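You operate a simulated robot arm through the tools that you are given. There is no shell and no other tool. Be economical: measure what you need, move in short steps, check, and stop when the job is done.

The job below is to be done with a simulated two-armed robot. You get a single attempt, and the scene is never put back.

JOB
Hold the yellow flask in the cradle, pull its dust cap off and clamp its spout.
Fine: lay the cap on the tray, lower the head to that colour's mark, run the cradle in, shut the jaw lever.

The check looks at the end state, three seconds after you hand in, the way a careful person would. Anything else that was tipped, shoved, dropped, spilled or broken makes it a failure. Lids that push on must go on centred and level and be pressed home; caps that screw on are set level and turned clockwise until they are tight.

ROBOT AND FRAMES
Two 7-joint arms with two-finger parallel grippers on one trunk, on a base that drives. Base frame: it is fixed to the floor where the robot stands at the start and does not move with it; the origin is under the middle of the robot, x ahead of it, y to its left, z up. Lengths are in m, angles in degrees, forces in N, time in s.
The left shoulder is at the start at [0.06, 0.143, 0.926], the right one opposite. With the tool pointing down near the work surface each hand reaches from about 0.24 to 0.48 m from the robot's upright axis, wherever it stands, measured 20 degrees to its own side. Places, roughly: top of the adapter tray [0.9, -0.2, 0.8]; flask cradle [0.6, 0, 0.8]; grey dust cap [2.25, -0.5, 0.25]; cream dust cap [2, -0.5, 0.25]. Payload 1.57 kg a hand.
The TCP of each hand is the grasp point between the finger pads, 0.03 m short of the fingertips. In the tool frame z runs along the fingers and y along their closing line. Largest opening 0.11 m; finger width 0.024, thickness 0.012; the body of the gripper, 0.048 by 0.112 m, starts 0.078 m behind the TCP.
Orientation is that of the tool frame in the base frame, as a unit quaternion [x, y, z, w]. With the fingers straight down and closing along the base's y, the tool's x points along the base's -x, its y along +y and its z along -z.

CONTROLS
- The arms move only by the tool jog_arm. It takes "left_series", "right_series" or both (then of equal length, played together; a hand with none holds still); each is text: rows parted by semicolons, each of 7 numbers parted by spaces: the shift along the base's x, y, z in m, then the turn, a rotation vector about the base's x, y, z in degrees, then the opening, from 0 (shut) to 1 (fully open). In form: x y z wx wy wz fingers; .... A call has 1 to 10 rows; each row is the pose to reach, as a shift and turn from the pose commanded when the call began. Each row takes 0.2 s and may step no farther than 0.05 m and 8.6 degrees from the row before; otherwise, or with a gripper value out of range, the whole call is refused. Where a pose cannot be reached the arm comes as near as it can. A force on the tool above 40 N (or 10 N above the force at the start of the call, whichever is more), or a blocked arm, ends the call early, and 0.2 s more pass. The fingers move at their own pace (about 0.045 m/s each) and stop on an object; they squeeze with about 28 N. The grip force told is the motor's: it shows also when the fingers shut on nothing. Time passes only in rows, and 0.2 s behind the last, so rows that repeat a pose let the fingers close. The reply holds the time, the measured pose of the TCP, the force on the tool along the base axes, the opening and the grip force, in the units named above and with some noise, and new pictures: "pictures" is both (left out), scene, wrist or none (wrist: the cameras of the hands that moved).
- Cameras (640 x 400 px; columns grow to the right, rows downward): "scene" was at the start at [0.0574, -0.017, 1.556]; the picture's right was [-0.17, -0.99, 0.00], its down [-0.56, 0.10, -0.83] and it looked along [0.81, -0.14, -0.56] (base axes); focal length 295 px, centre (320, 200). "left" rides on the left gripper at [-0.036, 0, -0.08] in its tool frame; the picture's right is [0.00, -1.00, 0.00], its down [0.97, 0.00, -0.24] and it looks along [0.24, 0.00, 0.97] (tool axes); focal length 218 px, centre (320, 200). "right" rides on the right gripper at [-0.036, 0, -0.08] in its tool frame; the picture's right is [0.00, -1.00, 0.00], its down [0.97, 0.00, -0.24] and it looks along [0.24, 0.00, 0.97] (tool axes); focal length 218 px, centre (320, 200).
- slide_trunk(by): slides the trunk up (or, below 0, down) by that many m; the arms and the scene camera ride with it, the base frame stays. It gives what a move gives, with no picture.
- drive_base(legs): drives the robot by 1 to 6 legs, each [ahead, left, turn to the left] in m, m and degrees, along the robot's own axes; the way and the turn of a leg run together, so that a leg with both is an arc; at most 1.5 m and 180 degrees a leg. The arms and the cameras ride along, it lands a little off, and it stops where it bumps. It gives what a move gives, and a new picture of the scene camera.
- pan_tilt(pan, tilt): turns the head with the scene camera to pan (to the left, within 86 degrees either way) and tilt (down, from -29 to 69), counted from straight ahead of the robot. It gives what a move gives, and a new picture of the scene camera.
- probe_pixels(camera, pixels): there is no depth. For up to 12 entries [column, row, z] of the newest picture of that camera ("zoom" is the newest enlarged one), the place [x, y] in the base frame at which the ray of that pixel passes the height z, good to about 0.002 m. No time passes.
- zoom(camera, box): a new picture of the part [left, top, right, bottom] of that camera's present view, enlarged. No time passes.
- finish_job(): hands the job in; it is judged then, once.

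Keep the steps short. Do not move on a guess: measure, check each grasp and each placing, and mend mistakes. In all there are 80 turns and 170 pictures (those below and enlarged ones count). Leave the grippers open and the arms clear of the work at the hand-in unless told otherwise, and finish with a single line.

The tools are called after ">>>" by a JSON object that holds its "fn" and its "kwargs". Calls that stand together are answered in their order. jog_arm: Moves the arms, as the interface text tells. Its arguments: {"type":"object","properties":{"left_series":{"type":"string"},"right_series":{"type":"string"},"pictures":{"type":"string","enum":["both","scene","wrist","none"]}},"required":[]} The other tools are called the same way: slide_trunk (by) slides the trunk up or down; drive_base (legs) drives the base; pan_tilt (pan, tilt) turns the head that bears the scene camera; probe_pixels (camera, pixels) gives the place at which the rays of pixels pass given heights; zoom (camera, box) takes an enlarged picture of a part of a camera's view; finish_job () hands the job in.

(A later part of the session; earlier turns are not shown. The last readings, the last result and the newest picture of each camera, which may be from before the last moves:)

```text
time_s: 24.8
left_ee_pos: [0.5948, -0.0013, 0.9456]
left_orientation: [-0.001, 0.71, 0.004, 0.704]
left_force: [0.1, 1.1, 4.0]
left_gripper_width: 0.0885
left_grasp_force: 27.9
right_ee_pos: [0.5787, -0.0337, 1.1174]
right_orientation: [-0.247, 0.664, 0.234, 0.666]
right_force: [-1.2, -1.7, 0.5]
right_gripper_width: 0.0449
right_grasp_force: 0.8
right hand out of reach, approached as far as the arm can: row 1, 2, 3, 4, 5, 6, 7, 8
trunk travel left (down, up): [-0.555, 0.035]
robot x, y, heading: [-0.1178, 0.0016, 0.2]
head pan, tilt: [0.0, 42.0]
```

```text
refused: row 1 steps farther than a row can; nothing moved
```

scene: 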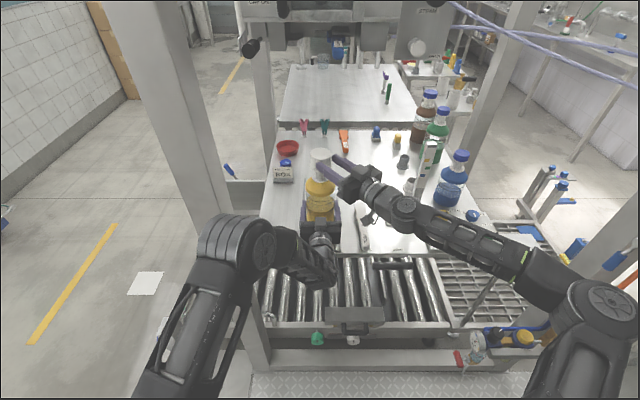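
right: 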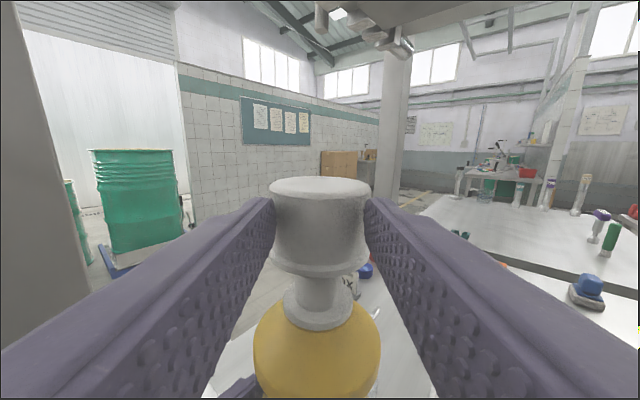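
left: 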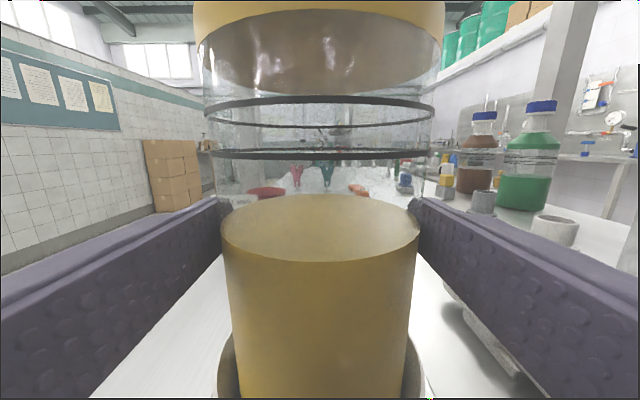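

>>> {"fn": "jog_arm", "kwargs": {"left_series": "0 0 0 0 0 0 1; 0 0 0 0 0 0 1; 0 0 0 0 0 0 1; -0.03 0.001 0 0 0 0 1; -0.06 0.001 0 0 0 0 1; -0.07 0.001 0 0 0 0 1", "right_series": "0 0 0 0 0 0 1; 0 0 0 0 0 0 1; -0.035 -0.03 0 0 0 0 1; -0.07 -0.06 0 0 0 0 1; -0.1 -0.08 0 0 0 0 1; -0.1 -0.08 0 0 0 0 1", "pictures": "wrist"}}

```text
time_s: 26.1
left_ee_pos: [0.5245, 0.0001, 0.9443]
left_orientation: [0.0, 0.711, 0.004, 0.703]
left_force: [0.2, -0.2, -0.2]
left_gripper_width: 0.11
left_grasp_force: 0.0
right_ee_pos: [0.4785, -0.1126, 1.1164]
right_orientation: [-0.248, 0.663, 0.237, 0.665]
right_force: [-0.5, 0.2, 0.2]
right_gripper_width: 0.1099
right_grasp_force: 0.1
trunk travel left (down, up): [-0.555, 0.035]
robot x, y, heading: [-0.1207, 0.0004, 0.1]
head pan, tilt: [0.0, 42.0]
```

right: 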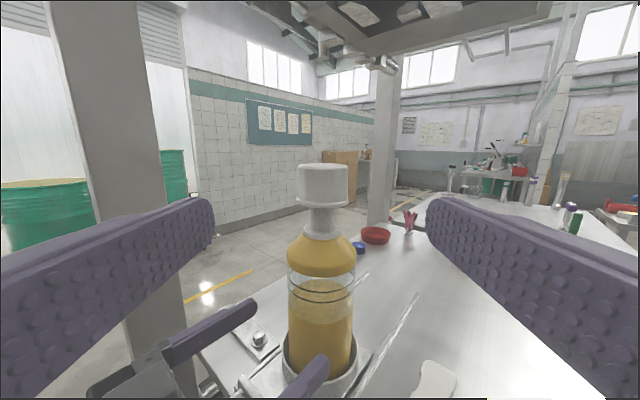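
left: 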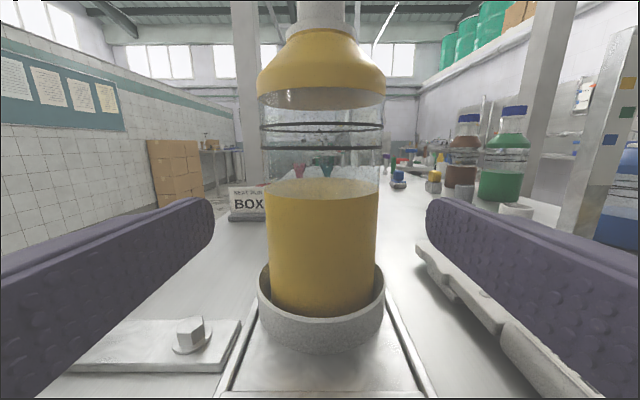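

Both clear, flask stands straight. Drive ahead 0.06.

>>> {"fn": "drive_base", "kwargs": {"legs": [[0.06, 0, 0]]}}

>>> {"fn": "jog_arm", "kwargs": {"left_series": "0.01 0 0 0 0 0 1; 0.02 0 0 0 0 0 1; 0.02 0 0 0 0 0 1", "right_series": "0 0 0 0 0 0 1; 0 0 0 0 0 0 1; 0 0 0 0 0 0 1", "pictures": "wrist"}}

```text
time_s: 27.1
left_ee_pos: [0.5863, 0.0005, 0.9446]
left_orientation: [0.001, 0.711, 0.003, 0.703]
left_force: [1.3, -0.7, -0.7]
left_gripper_width: 0.1101
left_grasp_force: 0.0
right_ee_pos: [0.5417, -0.1138, 1.1165]
right_orientation: [-0.248, 0.664, 0.239, 0.664]
right_force: [1.1, 0.2, 0.4]
right_gripper_width: 0.11
right_grasp_force: 0.0
trunk travel left (down, up): [-0.555, 0.035]
robot x, y, heading: [-0.0596, -0.0024, 0.2]
head pan, tilt: [0.0, 42.0]
```

scene: 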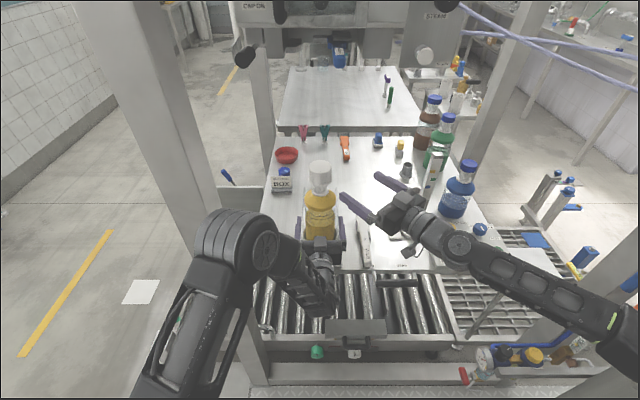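

```text
time_s: 27.9
left_ee_pos: [0.606, 0.0003, 0.9461]
left_orientation: [0.0, 0.711, 0.004, 0.703]
left_force: [-1.1, 1.3, 0.1]
left_gripper_width: 0.11
left_grasp_force: 0.0
right_ee_pos: [0.5385, -0.1131, 1.1171]
right_orientation: [-0.248, 0.664, 0.236, 0.665]
right_force: [0.6, 0.1, 0.0]
right_gripper_width: 0.11
right_grasp_force: 0.0
trunk travel left (down, up): [-0.555, 0.035]
robot x, y, heading: [-0.0608, -0.0026, 0.3]
head pan, tilt: [0.0, 42.0]
```

right: 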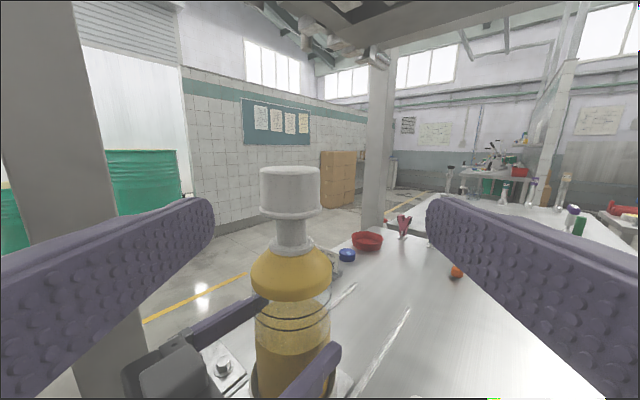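
left: 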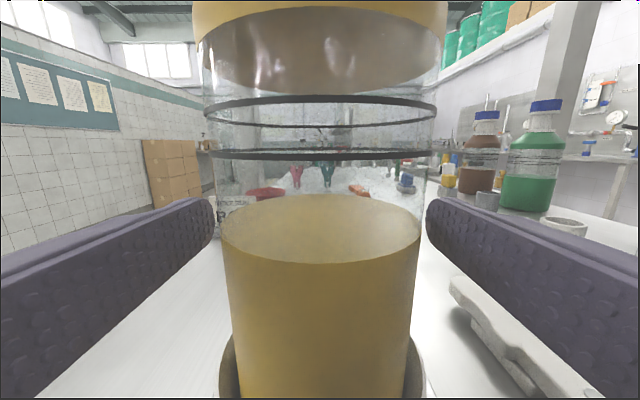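

Left hand is in place again. Close it; the right hand shifts left 0.03 and goes forward 0.07.

>>> {"fn": "jog_arm", "kwargs": {"left_series": "0 0 0 0 0 0 0.7; 0 0 0 0 0 0 0.7; 0 0 0 0 0 0 0.7; 0 0 0 0 0 0 0.7; 0 0 0 0 0 0 0.7", "right_series": "-0.019 0.0226 0 0 0 0 1; 0.008 0.045 0 0 0 0 1; 0.034 0.068 0 0 0 0 1; 0.034 0.068 0 0 0 0 1; 0.034 0.068 0 0 0 0 1", "pictures": "wrist"}}

```text
time_s: 29.1
left_ee_pos: [0.6053, -0.0008, 0.9459]
left_orientation: [0.0, 0.71, 0.003, 0.704]
left_force: [1.6, -1.1, 4.5]
left_gripper_width: 0.0887
left_grasp_force: 28.0
right_ee_pos: [0.5745, -0.0466, 1.1167]
right_orientation: [-0.247, 0.664, 0.237, 0.665]
right_force: [0.2, -0.1, 0.7]
right_gripper_width: 0.1102
right_grasp_force: 0.0
trunk travel left (down, up): [-0.555, 0.035]
robot x, y, heading: [-0.0619, 0.0002, 0.1]
head pan, tilt: [0.0, 42.0]
```

right: 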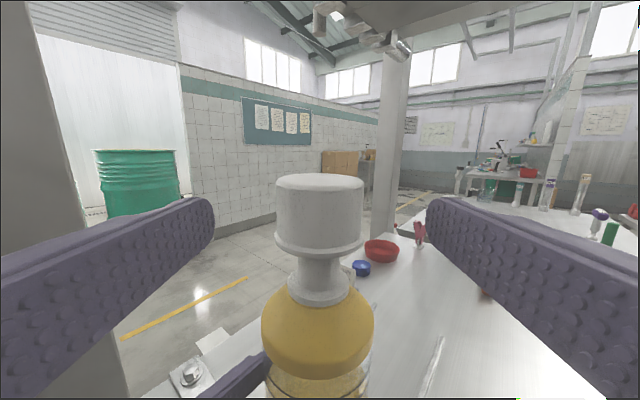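
left: 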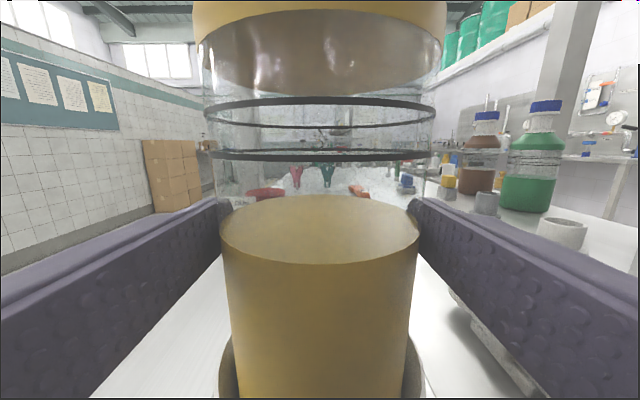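

Cap is centred (column 320), about 0.063 m ahead. Go in without closing, check reach, then close in the same call.

>>> {"fn": "jog_arm", "kwargs": {"right_series": "0.024 0.02 0.001 0 0 0 1; 0.048 0.041 0.001 0 0 0 1; 0.048 0.041 0.001 0 0 0 1; 0.048 0.041 0.001 0 0 0 1", "pictures": "wrist"}}

```text
time_s: 30.1
left_ee_pos: [0.6051, -0.0004, 0.9463]
left_orientation: [0.0, 0.71, 0.003, 0.704]
left_force: [1.2, -1.0, 4.5]
left_gripper_width: 0.0884
left_grasp_force: 27.9
right_ee_pos: [0.6215, -0.0064, 1.119]
right_orientation: [-0.248, 0.663, 0.238, 0.665]
right_force: [-0.6, 0.2, -0.4]
right_gripper_width: 0.1099
right_grasp_force: 0.1
right hand out of reach, approached as far as the arm can: row 2
trunk travel left (down, up): [-0.555, 0.035]
robot x, y, heading: [-0.0591, -0.0001, 0.0]
head pan, tilt: [0.0, 42.0]
```

right: 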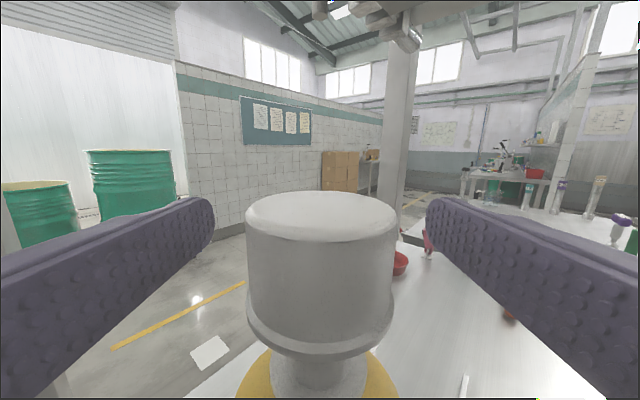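

The cap sits between the fingers. Close on it.

>>> {"fn": "jog_arm", "kwargs": {"right_series": "0 0 0 0 0 0 0.4; 0 0 0 0 0 0 0.4; 0 0 0 0 0 0 0.4; 0 0 0 0 0 0 0.4; 0 0 0 0 0 0 0.4", "pictures": "wrist"}}

```text
time_s: 31.3
left_ee_pos: [0.606, 0.0004, 0.9462]
left_orientation: [0.0, 0.711, 0.004, 0.704]
left_force: [-1.2, 0.9, 7.2]
left_gripper_width: 0.0885
left_grasp_force: 27.8
right_ee_pos: [0.6224, -0.0059, 1.1183]
right_orientation: [-0.247, 0.664, 0.236, 0.665]
right_force: [2.1, -0.4, 0.0]
right_gripper_width: 0.0589
right_grasp_force: 28.4
trunk travel left (down, up): [-0.555, 0.035]
robot x, y, heading: [-0.0614, -0.002, -0.2]
head pan, tilt: [0.0, 42.0]
```

right: 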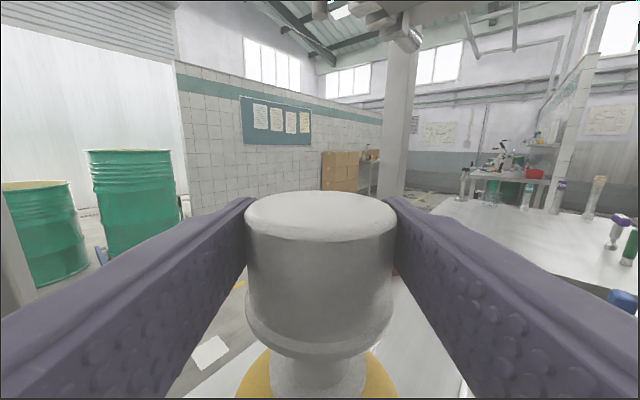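

The cap is gripped (0.059, 28 N). Pull straight up in small steps while the left hand holds.

>>> {"fn": "jog_arm", "kwargs": {"right_series": "0 0 0.006 0 0 0 0.4; 0 0 0.012 0 0 0 0.4; 0 0 0.02 0 0 0 0.4; 0 0 0.03 0 0 0 0.4; 0 0 0.04 0 0 0 0.4", "pictures": "both"}}

```text
time_s: 32.5
left_ee_pos: [0.606, 0.0002, 0.9464]
left_orientation: [0.0, 0.71, 0.003, 0.704]
left_force: [0.6, -0.4, 7.2]
left_gripper_width: 0.0884
left_grasp_force: 27.8
right_ee_pos: [0.6197, -0.0057, 1.1481]
right_orientation: [-0.249, 0.663, 0.238, 0.665]
right_force: [0.2, -0.1, -0.3]
right_gripper_width: 0.0589
right_grasp_force: 27.8
right hand out of reach, approached as far as the arm can: row 5
trunk travel left (down, up): [-0.555, 0.035]
robot x, y, heading: [-0.0621, -0.0002, -0.1]
head pan, tilt: [0.0, 42.0]
```

scene: 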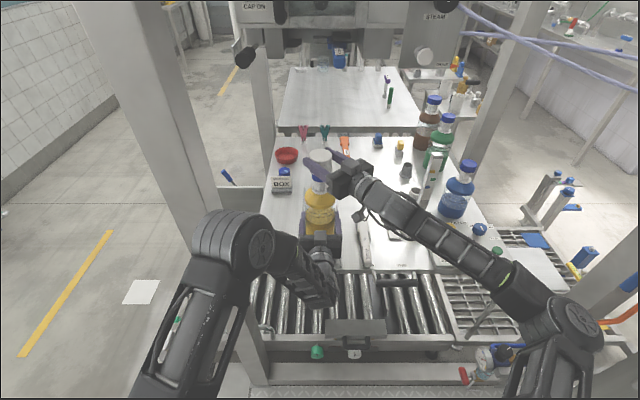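
right: 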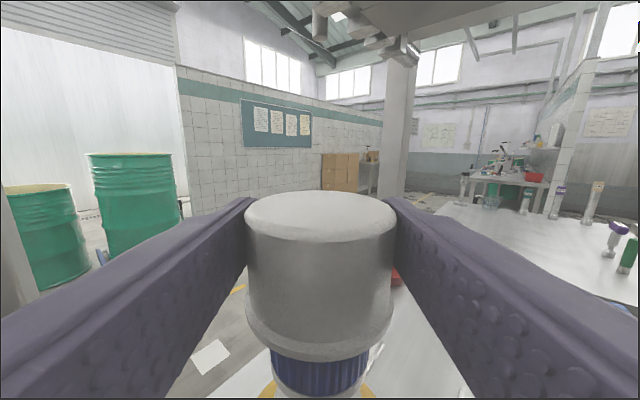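

The cap is coming off (a blue ribbed spout shows beneath). The arm can't lift more here, so I'll open the left hand and let the trunk raise the cap the rest of the way.

>>> {"fn": "jog_arm", "kwargs": {"left_series": "0 0 0 0 0 0 1; 0 0 0 0 0 0 1; 0 0 0 0 0 0 1", "pictures": "none"}}

>>> {"fn": "slide_trunk", "kwargs": {"by": 0.034}}

>>> {"fn": "jog_arm", "kwargs": {"left_series": "0 0 0 0 0 0 1; 0 0 0 0 0 0 1", "right_series": "0 0 0 0 0 0 0.4; 0 0 0 0 0 0 0.4", "pictures": "wrist"}}

```text
time_s: 33.3
left_ee_pos: [0.6054, -0.0014, 0.944]
left_orientation: [0.001, 0.711, 0.003, 0.703]
left_force: [-0.7, 1.3, 0.0]
left_gripper_width: 0.11
left_grasp_force: 0.0
right_ee_pos: [0.6209, -0.0058, 1.148]
right_orientation: [-0.248, 0.663, 0.237, 0.665]
right_force: [-0.4, 0.1, -1.1]
right_gripper_width: 0.059
right_grasp_force: 28.5
trunk travel left (down, up): [-0.555, 0.035]
robot x, y, heading: [-0.0593, 0.0005, -0.0]
head pan, tilt: [0.0, 42.0]
```

```text
time_s: 34.1
left_ee_pos: [0.6056, -0.0011, 0.9782]
left_orientation: [0.0, 0.711, 0.004, 0.703]
left_force: [-0.5, 0.0, 0.0]
left_gripper_width: 0.1099
left_grasp_force: 0.1
right_ee_pos: [0.6201, -0.0054, 1.1817]
right_orientation: [-0.249, 0.663, 0.238, 0.665]
right_force: [0.2, -0.1, -0.2]
right_gripper_width: 0.059
right_grasp_force: 27.8
trunk travel left (down, up): [-0.589, 0.001]
robot x, y, heading: [-0.0606, 0.0, 0.2]
head pan, tilt: [0.0, 42.0]
```

```text
time_s: 34.7
left_ee_pos: [0.6052, -0.001, 0.9798]
left_orientation: [0.0, 0.711, 0.003, 0.703]
left_force: [0.2, 0.4, 0.7]
left_gripper_width: 0.1098
left_grasp_force: 0.0
right_ee_pos: [0.6191, -0.0051, 1.1805]
right_orientation: [-0.249, 0.663, 0.238, 0.665]
right_force: [0.0, -0.5, 0.0]
right_gripper_width: 0.0591
right_grasp_force: 27.7
trunk travel left (down, up): [-0.589, 0.001]
robot x, y, heading: [-0.0588, -0.0011, -0.1]
head pan, tilt: [0.0, 42.0]
```

right: 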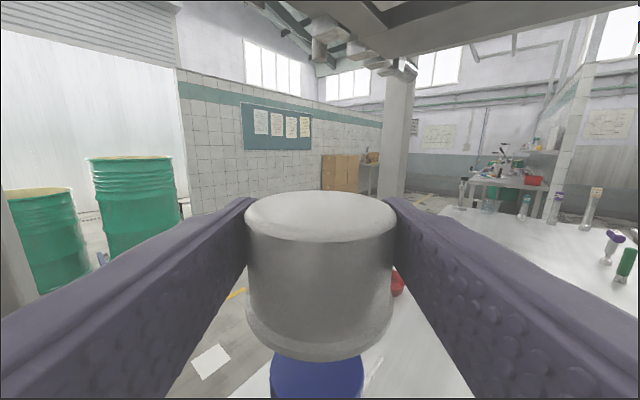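
left: 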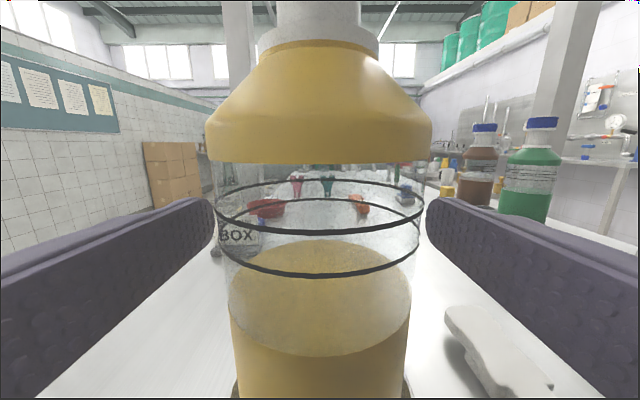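

The cap is free, its bottom about 4 cm above the blue spout. Retreat both hands from the flask.

>>> {"fn": "jog_arm", "kwargs": {"left_series": "-0.02 0.001 0 0 0 0 1; -0.04 0.001 0 0 0 0 1; -0.06 0.001 0 0 0 0 1", "right_series": "-0.03 -0.025 0 0 0 0 0.4; -0.06 -0.05 0 0 0 0 0.4; -0.08 -0.09 0 0 0 0 0.4", "pictures": "none"}}

>>> {"fn": "drive_base", "kwargs": {"legs": [[-0.07, 0, 0]]}}

>>> {"fn": "zoom", "kwargs": {"camera": "scene", "box": [250, 140, 490, 300]}}

```text
time_s: 35.5
left_ee_pos: [0.5453, 0.0006, 0.9803]
left_orientation: [0.0, 0.711, 0.004, 0.703]
left_force: [0.2, -0.1, 0.4]
left_gripper_width: 0.1101
left_grasp_force: 0.2
right_ee_pos: [0.5394, -0.0964, 1.1829]
right_orientation: [-0.248, 0.663, 0.238, 0.665]
right_force: [-0.3, -1.0, 0.2]
right_gripper_width: 0.0588
right_grasp_force: 28.3
trunk travel left (down, up): [-0.589, 0.001]
robot x, y, heading: [-0.0611, -0.0022, -0.0]
head pan, tilt: [0.0, 42.0]
```

```text
time_s: 36.5
left_ee_pos: [0.4747, 0.0003, 0.98]
left_orientation: [0.002, 0.712, 0.004, 0.702]
left_force: [0.1, -0.1, 0.8]
left_gripper_width: 0.11
left_grasp_force: 0.0
right_ee_pos: [0.469, -0.0948, 1.1842]
right_orientation: [-0.248, 0.663, 0.238, 0.665]
right_force: [-1.8, 0.8, 0.5]
right_gripper_width: 0.059
right_grasp_force: 27.6
trunk travel left (down, up): [-0.589, 0.001]
robot x, y, heading: [-0.1328, 0.002, -0.1]
head pan, tilt: [0.0, 42.0]
```

scene: 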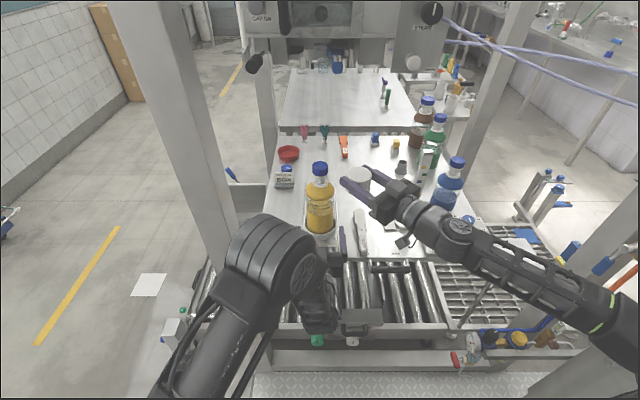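

```text
2.50 times, centred on (370, 220) of scene
```

zoom: 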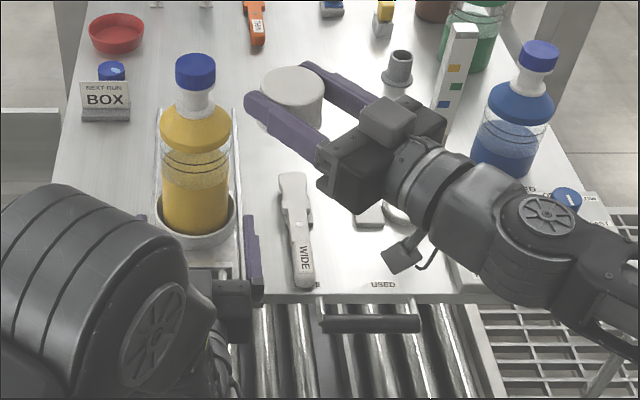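

>>> {"fn": "probe_pixels", "kwargs": {"camera": "zoom", "pixels": [[383, 285, 0.8], [340, 302, 0.8], [305, 283, 0.8], [292, 175, 0.8], [280, 190, 0.8], [370, 215, 0.8], [355, 225, 0.8], [322, 325, 0.78], [420, 325, 0.78], [240, 285, 0.8], [312, 220, 0.8], [445, 215, 0.82]]}}

>>> {"fn": "zoom", "kwargs": {"camera": "right", "box": [0, 0, 640, 400]}}

```text
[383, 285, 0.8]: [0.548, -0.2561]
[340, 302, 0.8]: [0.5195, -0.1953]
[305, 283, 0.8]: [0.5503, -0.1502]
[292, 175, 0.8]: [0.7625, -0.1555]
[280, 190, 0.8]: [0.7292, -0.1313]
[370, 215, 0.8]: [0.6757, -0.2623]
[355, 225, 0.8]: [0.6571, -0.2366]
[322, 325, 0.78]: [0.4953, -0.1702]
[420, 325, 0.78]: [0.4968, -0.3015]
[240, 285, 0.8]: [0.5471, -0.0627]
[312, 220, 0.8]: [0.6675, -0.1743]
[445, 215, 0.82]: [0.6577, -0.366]
```

```text
1.00 times, centred on (320, 200) of right
```

zoom: 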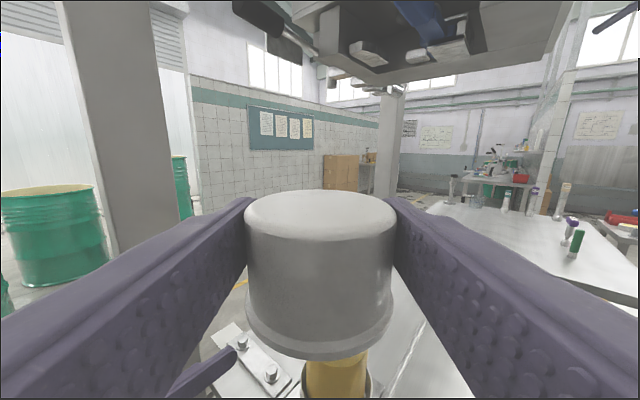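

Free spot on the tray: about [0.595, -0.24] behind the "USED" label (WIDE tool reaches y -0.175, square plate starts x 0.65). Turn the right hand to point straight ahead and move over that spot.

>>> {"fn": "jog_arm", "kwargs": {"right_series": "0.02 -0.03 -0.01 0 0 -8 0.4; 0.04 -0.06 -0.03 0 0 -16 0.4; 0.06 -0.09 -0.06 0 0 -24 0.4; 0.08 -0.12 -0.09 0 0 -32 0.4; 0.1 -0.145 -0.12 0 0 -40 0.4; 0.126 -0.145 -0.15 0 0 -40 0.4; 0.126 -0.145 -0.15 0 0 -40 0.4"}}

```text
time_s: 38.1
left_ee_pos: [0.4753, 0.0004, 0.9797]
left_orientation: [0.001, 0.711, 0.003, 0.703]
left_force: [0.4, 0.0, 0.4]
left_gripper_width: 0.1099
left_grasp_force: 0.0
right_ee_pos: [0.5974, -0.2407, 1.0325]
right_orientation: [-0.007, 0.708, -0.004, 0.706]
right_force: [0.0, -0.3, 0.4]
right_gripper_width: 0.059
right_grasp_force: 28.1
trunk travel left (down, up): [-0.589, 0.001]
robot x, y, heading: [-0.129, -0.0016, -0.1]
head pan, tilt: [0.0, 42.0]
```

scene: 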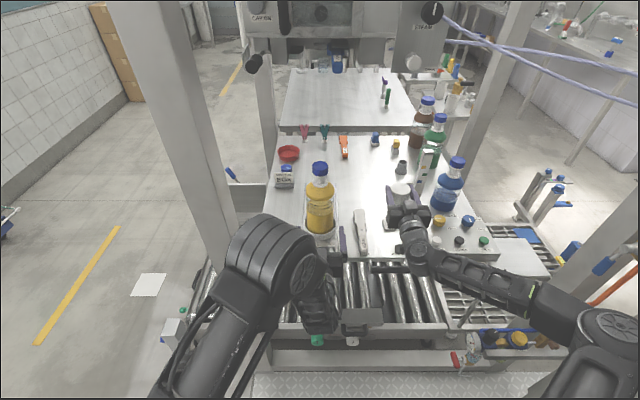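
right: 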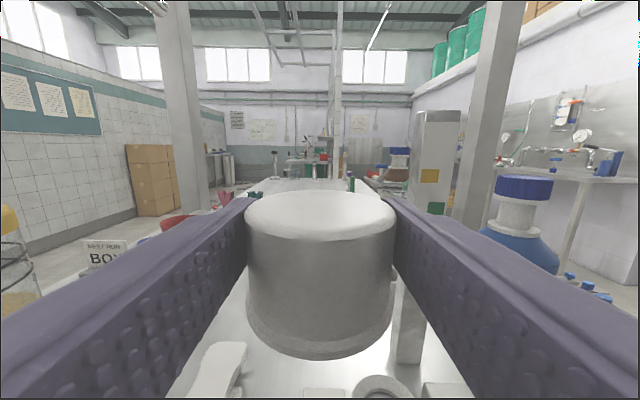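

Tilt the fingers 15° down and lower to z ≈ 0.86.

>>> {"fn": "jog_arm", "kwargs": {"right_series": "0 0 -0.03 0 7.5 0 0.4; 0 0 -0.07 0 15 0 0.4; 0 0 -0.11 0 15 0 0.4; 0 0 -0.15 0 15 0 0.4; 0 0 -0.172 0 15 0 0.4; 0 0 -0.172 0 15 0 0.4"}}

```text
time_s: 39.5
left_ee_pos: [0.4741, 0.0006, 0.9812]
left_orientation: [0.0, 0.711, 0.005, 0.703]
left_force: [-0.7, -0.2, -0.9]
left_gripper_width: 0.1101
left_grasp_force: 0.0
right_ee_pos: [0.5958, -0.2397, 0.8649]
right_orientation: [-0.008, 0.792, -0.003, 0.611]
right_force: [-6.1, 0.6, 19.9]
right_gripper_width: 0.0589
right_grasp_force: 28.1
trunk travel left (down, up): [-0.589, 0.001]
robot x, y, heading: [-0.1309, 0.002, 0.1]
head pan, tilt: [0.0, 42.0]
```

scene: 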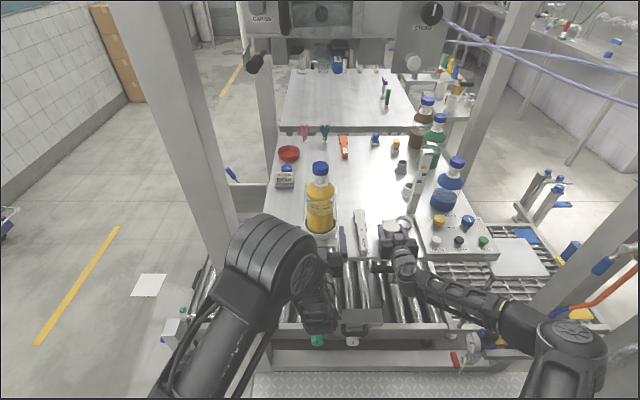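
right: 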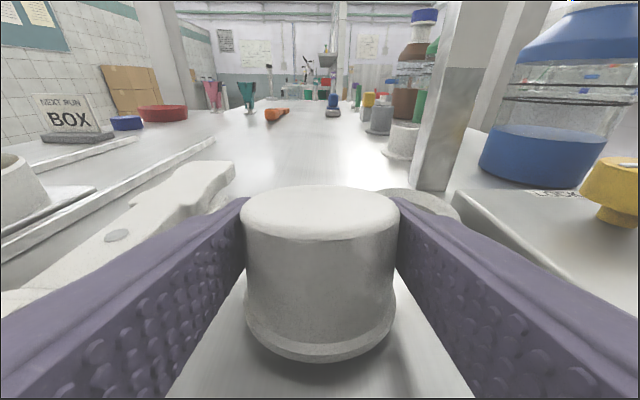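

A 20 N upward force: something touches already at z 0.865. I'll look closely.

>>> {"fn": "zoom", "kwargs": {"camera": "scene", "box": [340, 200, 460, 300]}}

>>> {"fn": "zoom", "kwargs": {"camera": "right", "box": [200, 180, 480, 400]}}

>>> {"fn": "zoom", "kwargs": {"camera": "left", "box": [320, 150, 640, 400]}}

```text
4.00 times, centred on (400, 250) of scene
```

zoom: 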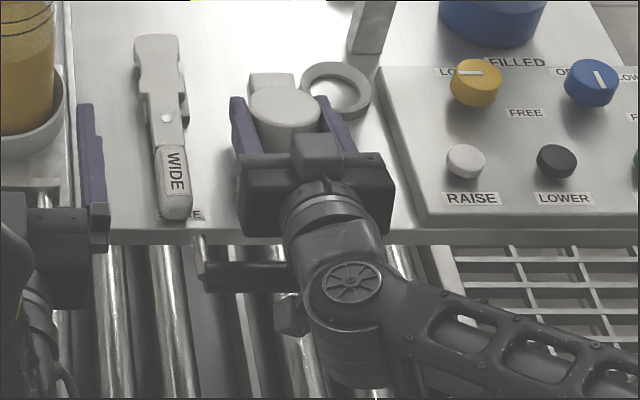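

```text
1.82 times, centred on (340, 290) of right
```

zoom: 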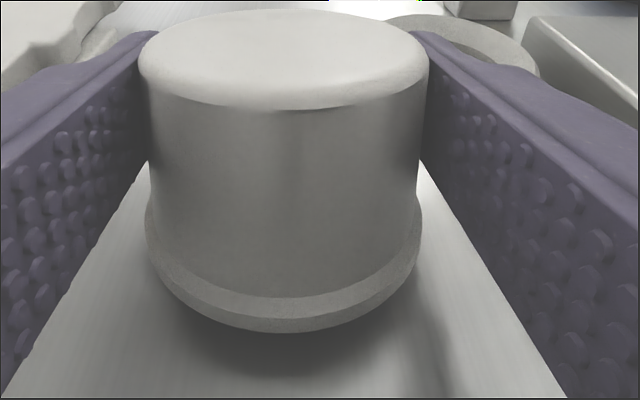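

```text
1.60 times, centred on (480, 275) of left
```

zoom: 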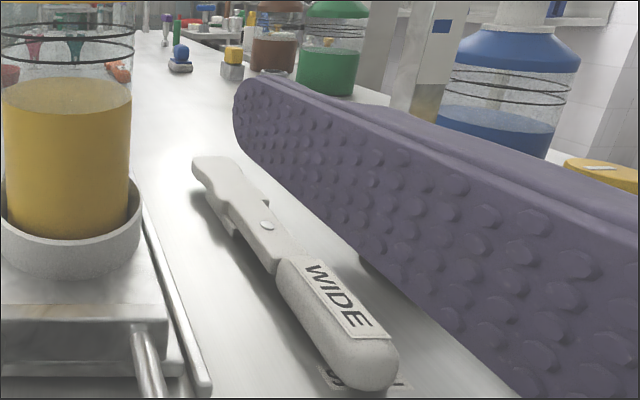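

Possibly the cap's front edge touches the square plate or the tray is nearer 0.83. Lift 0.015, move back 0.022 and lower in fine steps.

>>> {"fn": "jog_arm", "kwargs": {"right_series": "0 0 0.015 0 0 0 0.4; -0.022 0.003 0.015 0 0 0 0.4; -0.022 0.003 0.005 0 0 0 0.4; -0.022 0.003 0.003 0 0 0 0.4", "pictures": "wrist"}}

```text
time_s: 40.5
left_ee_pos: [0.4766, -0.0002, 0.9796]
left_orientation: [0.0, 0.711, 0.004, 0.703]
left_force: [0.1, -0.1, -0.2]
left_gripper_width: 0.1101
left_grasp_force: 0.1
right_ee_pos: [0.5753, -0.2355, 0.8653]
right_orientation: [-0.007, 0.793, -0.004, 0.609]
right_force: [0.1, -0.3, 6.3]
right_gripper_width: 0.0587
right_grasp_force: 28.5
trunk travel left (down, up): [-0.589, 0.001]
robot x, y, heading: [-0.1306, -0.0008, 0.3]
head pan, tilt: [0.0, 42.0]
```

right: 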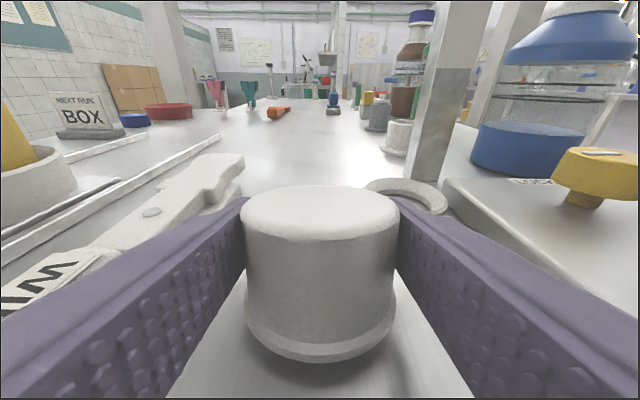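

Same contact height, so the tray top is about z 0.83. Bring the tilt back by 8° and settle a little, so the cap stands nearly level before release.

>>> {"fn": "jog_arm", "kwargs": {"right_series": "0 0 0.002 0 -4 0 0.4; 0 0 -0.001 0 -8 0 0.4; 0 0 -0.004 0 -8 0 0.4; 0 0 -0.004 0 -8 0 0.4", "pictures": "wrist"}}

>>> {"fn": "zoom", "kwargs": {"camera": "right", "box": [200, 180, 480, 400]}}

```text
time_s: 41.5
left_ee_pos: [0.4748, 0.0006, 0.9803]
left_orientation: [0.0, 0.711, 0.004, 0.703]
left_force: [-0.6, -0.7, -0.6]
left_gripper_width: 0.1101
left_grasp_force: 0.0
right_ee_pos: [0.5753, -0.236, 0.8608]
right_orientation: [-0.007, 0.748, -0.004, 0.663]
right_force: [1.0, 1.7, 5.4]
right_gripper_width: 0.0587
right_grasp_force: 27.9
trunk travel left (down, up): [-0.589, 0.001]
robot x, y, heading: [-0.1327, 0.0007, -0.1]
head pan, tilt: [0.0, 42.0]
```

right: 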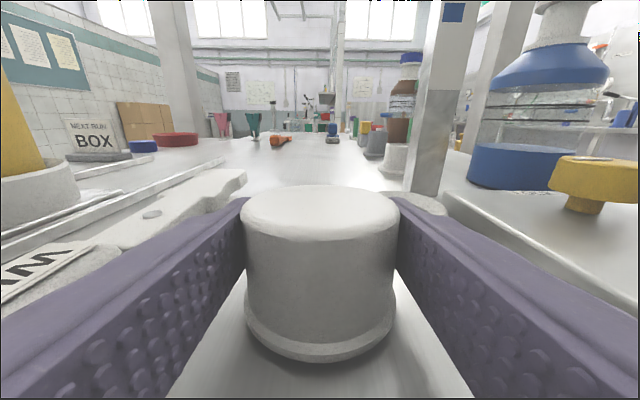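

```text
1.82 times, centred on (340, 290) of right
```

zoom: 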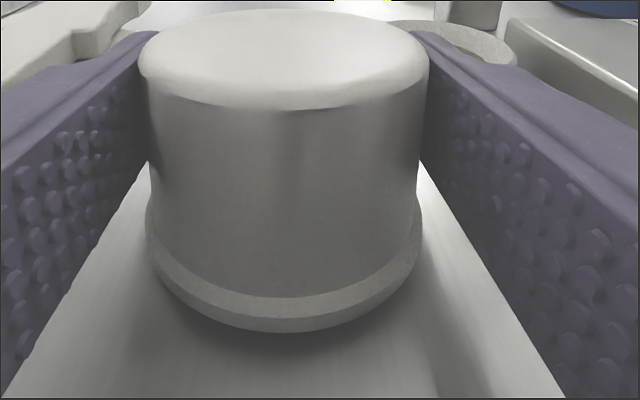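

The cap touches with about 5 N, nearly level. Open the fingers partly and let it settle, then look.

>>> {"fn": "jog_arm", "kwargs": {"right_series": "0 0 0 0 0 0 0.6; 0 0 0 0 0 0 0.7; 0 0 0 0 0 0 0.8; 0 0 0 0 0 0 0.8", "pictures": "wrist"}}

```text
time_s: 42.5
left_ee_pos: [0.4751, -0.0004, 0.9789]
left_orientation: [0.0, 0.712, 0.005, 0.702]
left_force: [0.6, -0.5, -0.3]
left_gripper_width: 0.1101
left_grasp_force: 0.0
right_ee_pos: [0.5755, -0.2363, 0.8607]
right_orientation: [-0.007, 0.75, -0.004, 0.662]
right_force: [-0.5, -0.1, 0.2]
right_gripper_width: 0.088
right_grasp_force: 0.1
trunk travel left (down, up): [-0.589, 0.001]
robot x, y, heading: [-0.1289, -0.0004, 0.0]
head pan, tilt: [0.0, 42.0]
```

right: 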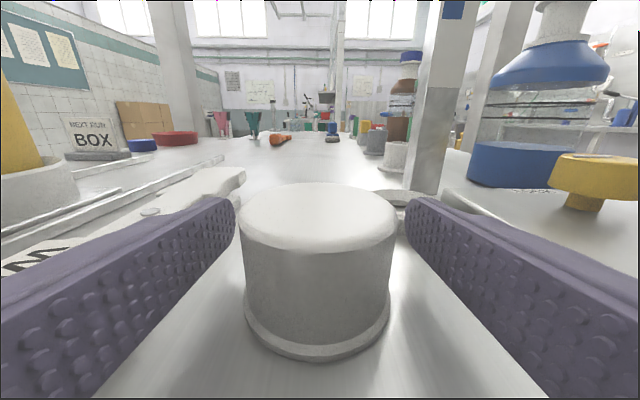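

The cap stands level on the tray. Back the right hand straight out, then up.

>>> {"fn": "jog_arm", "kwargs": {"right_series": "-0.03 0 0 0 0 0 0.8; -0.06 0 0.001 0 0 0 0.8; -0.09 0 0.005 0 0 0 0.8; -0.11 0 0.02 0 0 0 0.8; -0.12 -0.02 0.06 0 0 0 0.8; -0.12 -0.04 0.1 0 0 0 0.8; -0.12 -0.06 0.14 0 0 0 0.8"}}

```text
time_s: 44.1
left_ee_pos: [0.4752, -0.0008, 0.9798]
left_orientation: [0.001, 0.712, 0.004, 0.703]
left_force: [-0.1, -0.8, 0.4]
left_gripper_width: 0.1101
left_grasp_force: 0.1
right_ee_pos: [0.4549, -0.2983, 0.9988]
right_orientation: [-0.008, 0.75, -0.002, 0.661]
right_force: [-0.5, 0.8, 0.0]
right_gripper_width: 0.0878
right_grasp_force: 0.1
trunk travel left (down, up): [-0.589, 0.001]
robot x, y, heading: [-0.1287, 0.0027, 0.3]
head pan, tilt: [0.0, 42.0]
```

scene: 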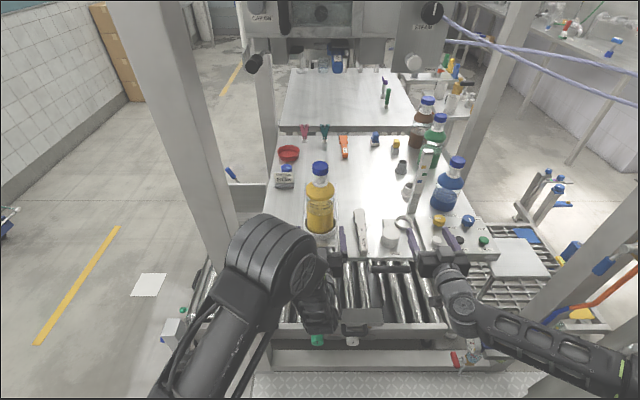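
right: 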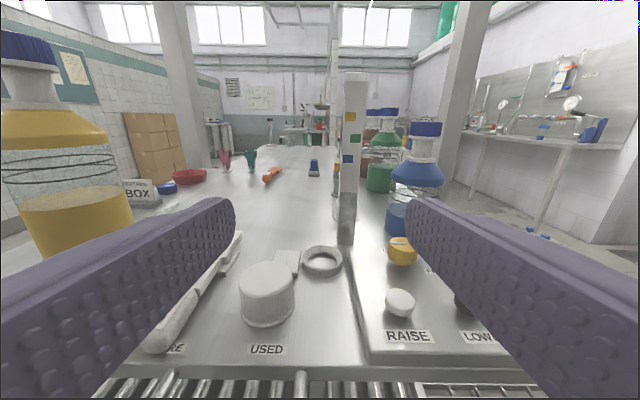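

The cap stays upright on the tray. Next the LOWER button: pitch the right hand 38° further down, move it right in front of the console and shut its fingers, to measure the button.

>>> {"fn": "jog_arm", "kwargs": {"right_series": "0 -0.03 0.01 0 8 0 0.8; 0 -0.06 0.02 0 16 0 0.6; 0 -0.1 0.03 0 24 0 0.4; 0 -0.14 0.03 0 32 0 0.2; 0 -0.17 0.03 0 38 0 0; 0 -0.17 0.03 0 38 0 0; 0 -0.17 0.03 0 38 0 0"}}

>>> {"fn": "zoom", "kwargs": {"camera": "scene", "box": [400, 190, 520, 270]}}

```text
time_s: 45.7
left_ee_pos: [0.4759, 0.0002, 0.9804]
left_orientation: [0.0, 0.711, 0.004, 0.703]
left_force: [0.2, -0.9, 0.4]
left_gripper_width: 0.11
left_grasp_force: 0.1
right_ee_pos: [0.4552, -0.4676, 1.0296]
right_orientation: [-0.008, 0.924, -0.001, 0.381]
right_force: [-0.3, 0.6, -0.3]
right_gripper_width: 0.0
right_grasp_force: 17.4
trunk travel left (down, up): [-0.589, 0.001]
robot x, y, heading: [-0.1301, -0.0003, 0.1]
head pan, tilt: [0.0, 42.0]
```

scene: 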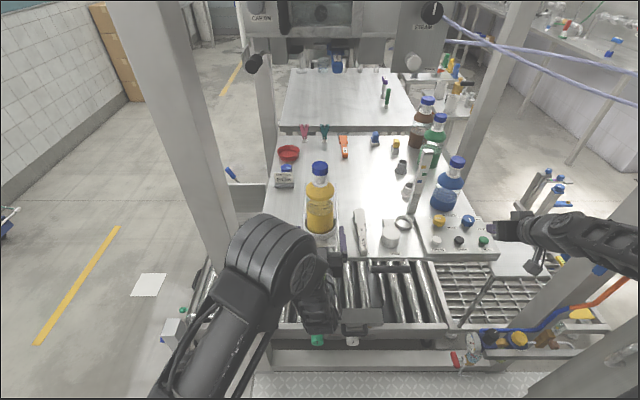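
right: 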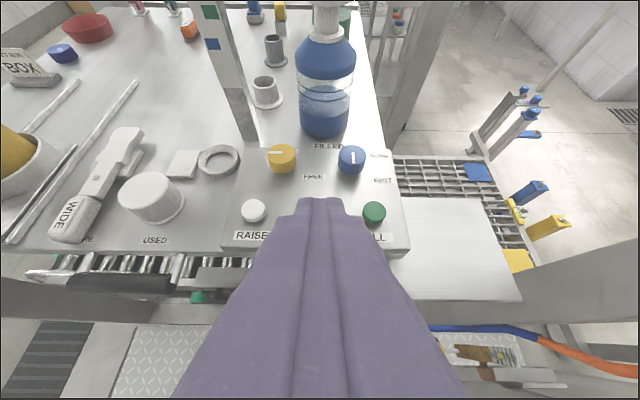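

```text
5.00 times, centred on (460, 230) of scene
```

zoom: 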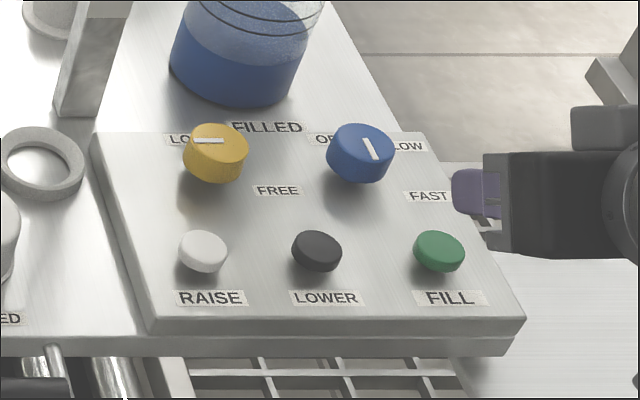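

>>> {"fn": "zoom", "kwargs": {"camera": "right", "box": [225, 125, 415, 255]}}

>>> {"fn": "probe_pixels", "kwargs": {"camera": "right", "pixels": [[253, 210, 0.86], [253, 210, 0.88], [253, 210, 0.9], [374, 211, 0.86], [374, 211, 0.88], [374, 211, 0.9]]}}

>>> {"fn": "probe_pixels", "kwargs": {"camera": "scene", "pixels": [[436.4, 240, 0.86], [436.4, 240, 0.88], [436.4, 240, 0.9], [483.8, 240, 0.86], [483.8, 240, 0.88], [483.8, 240, 0.9], [459.4, 240, 0.86], [459.4, 240, 0.88], [459.4, 240, 0.9]]}}

```text
3.08 times, centred on (320, 190) of right
```

zoom: 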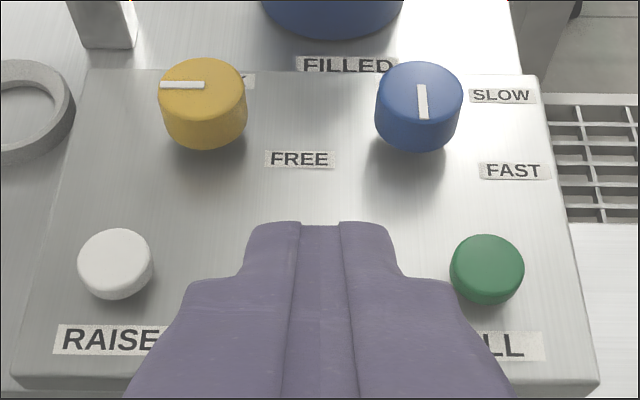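

```text
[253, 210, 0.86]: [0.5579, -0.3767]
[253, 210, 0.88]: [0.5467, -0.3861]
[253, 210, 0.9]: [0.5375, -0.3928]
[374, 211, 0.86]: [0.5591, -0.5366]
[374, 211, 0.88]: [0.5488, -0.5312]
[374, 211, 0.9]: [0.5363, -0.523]
```

```text
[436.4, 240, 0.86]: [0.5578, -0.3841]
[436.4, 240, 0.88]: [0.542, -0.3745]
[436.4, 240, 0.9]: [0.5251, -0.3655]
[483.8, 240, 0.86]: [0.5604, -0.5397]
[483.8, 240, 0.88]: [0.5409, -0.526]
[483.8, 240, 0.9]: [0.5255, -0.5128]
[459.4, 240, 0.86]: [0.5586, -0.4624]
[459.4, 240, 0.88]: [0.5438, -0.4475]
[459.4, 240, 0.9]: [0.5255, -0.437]
```

Button tops are at z ≈ 0.868, LOWER at [0.552, -0.456]. Bring the shut fingertips just above it and aim the head camera so that the machine head and the rule are both seen.

>>> {"fn": "jog_arm", "kwargs": {"right_series": "0.04 0.012 -0.01 0 0 0 0; 0.085 0.012 -0.03 0 0 0 0; 0.085 0.012 -0.07 0 0 0 0; 0.085 0.012 -0.11 0 0 0 0; 0.085 0.012 -0.11 0 0 0 0", "pictures": "wrist"}}

>>> {"fn": "pan_tilt", "kwargs": {"pan": -12, "tilt": 28}}

```text
time_s: 46.9
left_ee_pos: [0.4758, 0.0003, 0.9797]
left_orientation: [0.0, 0.712, 0.004, 0.703]
left_force: [0.4, 0.0, 0.2]
left_gripper_width: 0.1097
left_grasp_force: 0.1
right_ee_pos: [0.5403, -0.4552, 0.9191]
right_orientation: [-0.007, 0.924, -0.001, 0.382]
right_force: [0.3, 0.0, 0.5]
right_gripper_width: 0.0
right_grasp_force: 21.2
trunk travel left (down, up): [-0.589, 0.001]
robot x, y, heading: [-0.131, -0.0023, 0.4]
head pan, tilt: [0.0, 42.0]
```

right: 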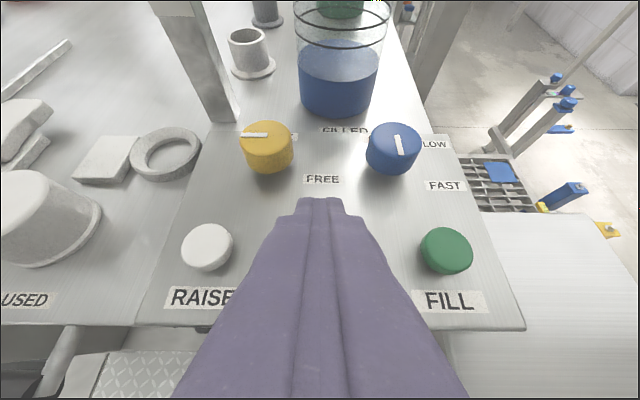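

```text
time_s: 47.7
left_ee_pos: [0.4765, 0.0002, 0.9798]
left_orientation: [0.001, 0.712, 0.004, 0.702]
left_force: [-0.1, -0.4, -0.4]
left_gripper_width: 0.1101
left_grasp_force: 0.0
right_ee_pos: [0.5413, -0.4554, 0.9194]
right_orientation: [-0.007, 0.924, -0.001, 0.382]
right_force: [0.6, -0.6, 0.1]
right_gripper_width: 0.0
right_grasp_force: 21.6
trunk travel left (down, up): [-0.589, 0.001]
robot x, y, heading: [-0.1328, -0.0013, -0.0]
head pan, tilt: [-12.0, 28.0]
```

scene: 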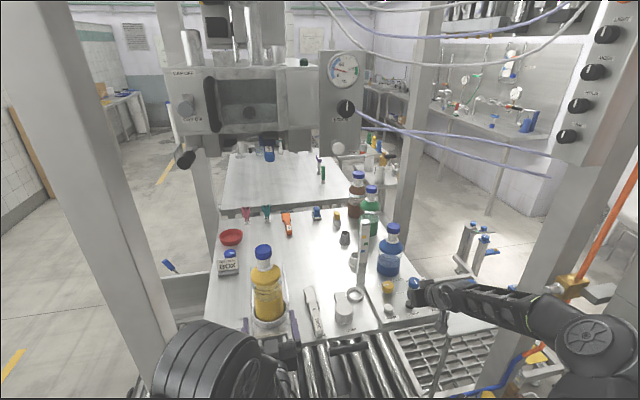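

Short test press: down until contact (~z 0.897), a little further, then up again.

>>> {"fn": "jog_arm", "kwargs": {"right_series": "0 0 -0.018 0 0 0 0; 0 0 -0.027 0 0 0 0; 0 0 -0.027 0 0 0 0; 0 0 -0.01 0 0 0 0", "pictures": "both"}}

```text
time_s: 48.7
left_ee_pos: [0.4762, -0.0, 0.9789]
left_orientation: [0.001, 0.712, 0.004, 0.702]
left_force: [-1.0, -0.9, 0.0]
left_gripper_width: 0.1101
left_grasp_force: 0.0
right_ee_pos: [0.5394, -0.4531, 0.9092]
right_orientation: [-0.008, 0.924, 0.0, 0.382]
right_force: [0.4, 0.3, -0.3]
right_gripper_width: 0.0002
right_grasp_force: 21.3
trunk travel left (down, up): [-0.589, 0.001]
robot x, y, heading: [-0.1307, 0.0027, 0.1]
head pan, tilt: [-12.0, 28.0]
```

scene: 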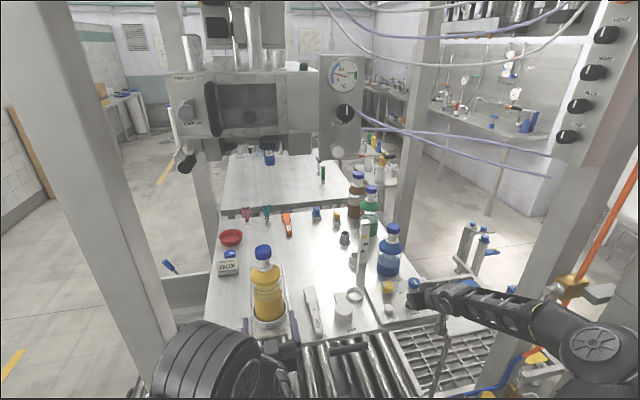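
right: 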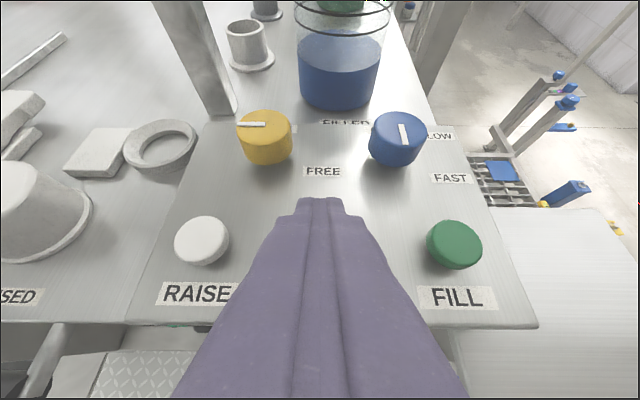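

It works: the head dropped a few pixels. Press longer (about 1.2 s) and measure.

>>> {"fn": "jog_arm", "kwargs": {"right_series": "0 0 -0.017 0 0 0 0; 0 0 -0.017 0 0 0 0; 0 0 -0.017 0 0 0 0; 0 0 -0.017 0 0 0 0; 0 0 -0.017 0 0 0 0; 0 0 -0.017 0 0 0 0; 0 0 0.002 0 0 0 0", "pictures": "scene"}}

>>> {"fn": "zoom", "kwargs": {"camera": "scene", "box": [160, 40, 440, 300]}}

```text
time_s: 50.3
left_ee_pos: [0.4756, 0.0014, 0.9803]
left_orientation: [0.001, 0.711, 0.003, 0.703]
left_force: [0.4, -0.4, -0.1]
left_gripper_width: 0.11
left_grasp_force: 0.0
right_ee_pos: [0.5392, -0.4559, 0.9121]
right_orientation: [-0.007, 0.924, -0.002, 0.382]
right_force: [-0.2, -0.2, 0.1]
right_gripper_width: 0.0
right_grasp_force: 21.6
trunk travel left (down, up): [-0.589, 0.001]
robot x, y, heading: [-0.1273, 0.0023, 0.2]
head pan, tilt: [-12.0, 28.0]
```

scene: 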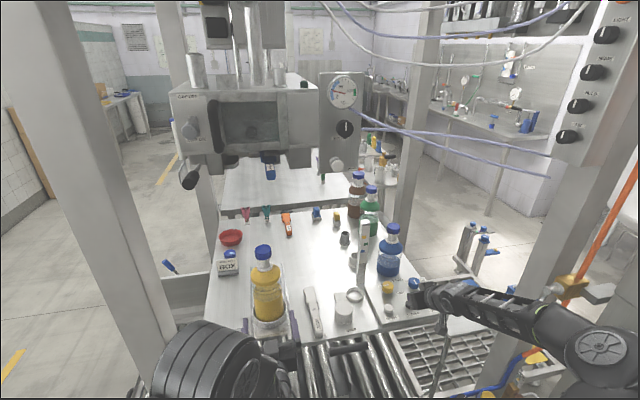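

```text
1.54 times, centred on (300, 170) of scene
```

zoom: 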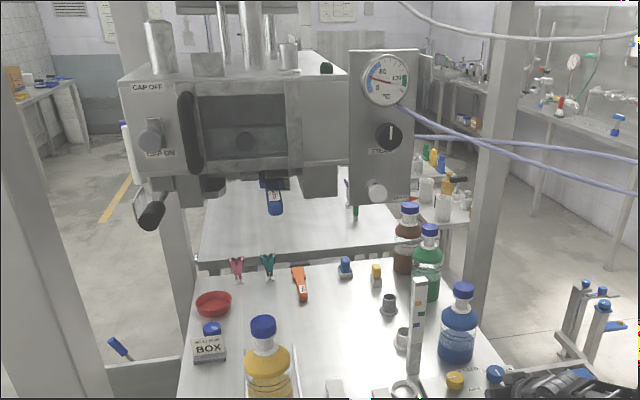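

Roughly 0.04 m/s. The panel's lower edge comes down right by the rule. Press another ~1.6 s.

>>> {"fn": "jog_arm", "kwargs": {"right_series": "0 0 -0.019 0 0 0 0; 0 0 -0.019 0 0 0 0; 0 0 -0.019 0 0 0 0; 0 0 -0.019 0 0 0 0; 0 0 -0.019 0 0 0 0; 0 0 -0.019 0 0 0 0; 0 0 -0.019 0 0 0 0; 0 0 -0.019 0 0 0 0; 0 0 0 0 0 0 0", "pictures": "scene"}}

>>> {"fn": "zoom", "kwargs": {"camera": "scene", "box": [160, 60, 440, 300]}}

```text
time_s: 52.3
left_ee_pos: [0.4758, 0.0008, 0.9797]
left_orientation: [0.0, 0.712, 0.004, 0.703]
left_force: [-0.3, 0.2, -0.1]
left_gripper_width: 0.1099
left_grasp_force: 0.2
right_ee_pos: [0.5391, -0.4549, 0.9122]
right_orientation: [-0.007, 0.925, -0.001, 0.381]
right_force: [0.1, 0.2, 0.9]
right_gripper_width: 0.0001
right_grasp_force: 21.5
trunk travel left (down, up): [-0.589, 0.001]
robot x, y, heading: [-0.1313, -0.0012, 0.2]
head pan, tilt: [-12.0, 28.0]
```

scene: 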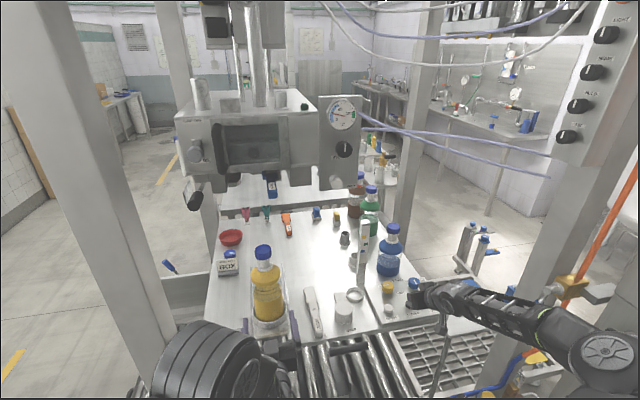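

```text
1.67 times, centred on (300, 180) of scene
```

zoom: 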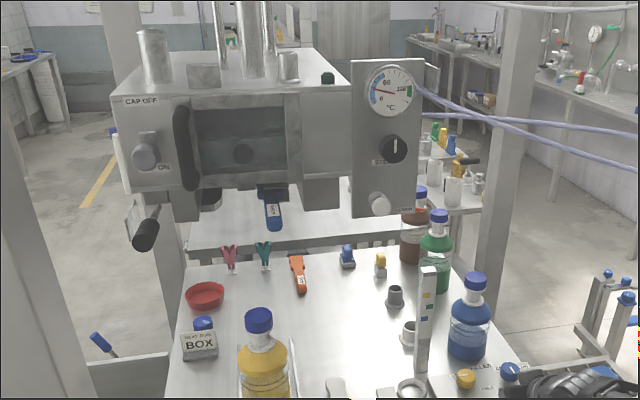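

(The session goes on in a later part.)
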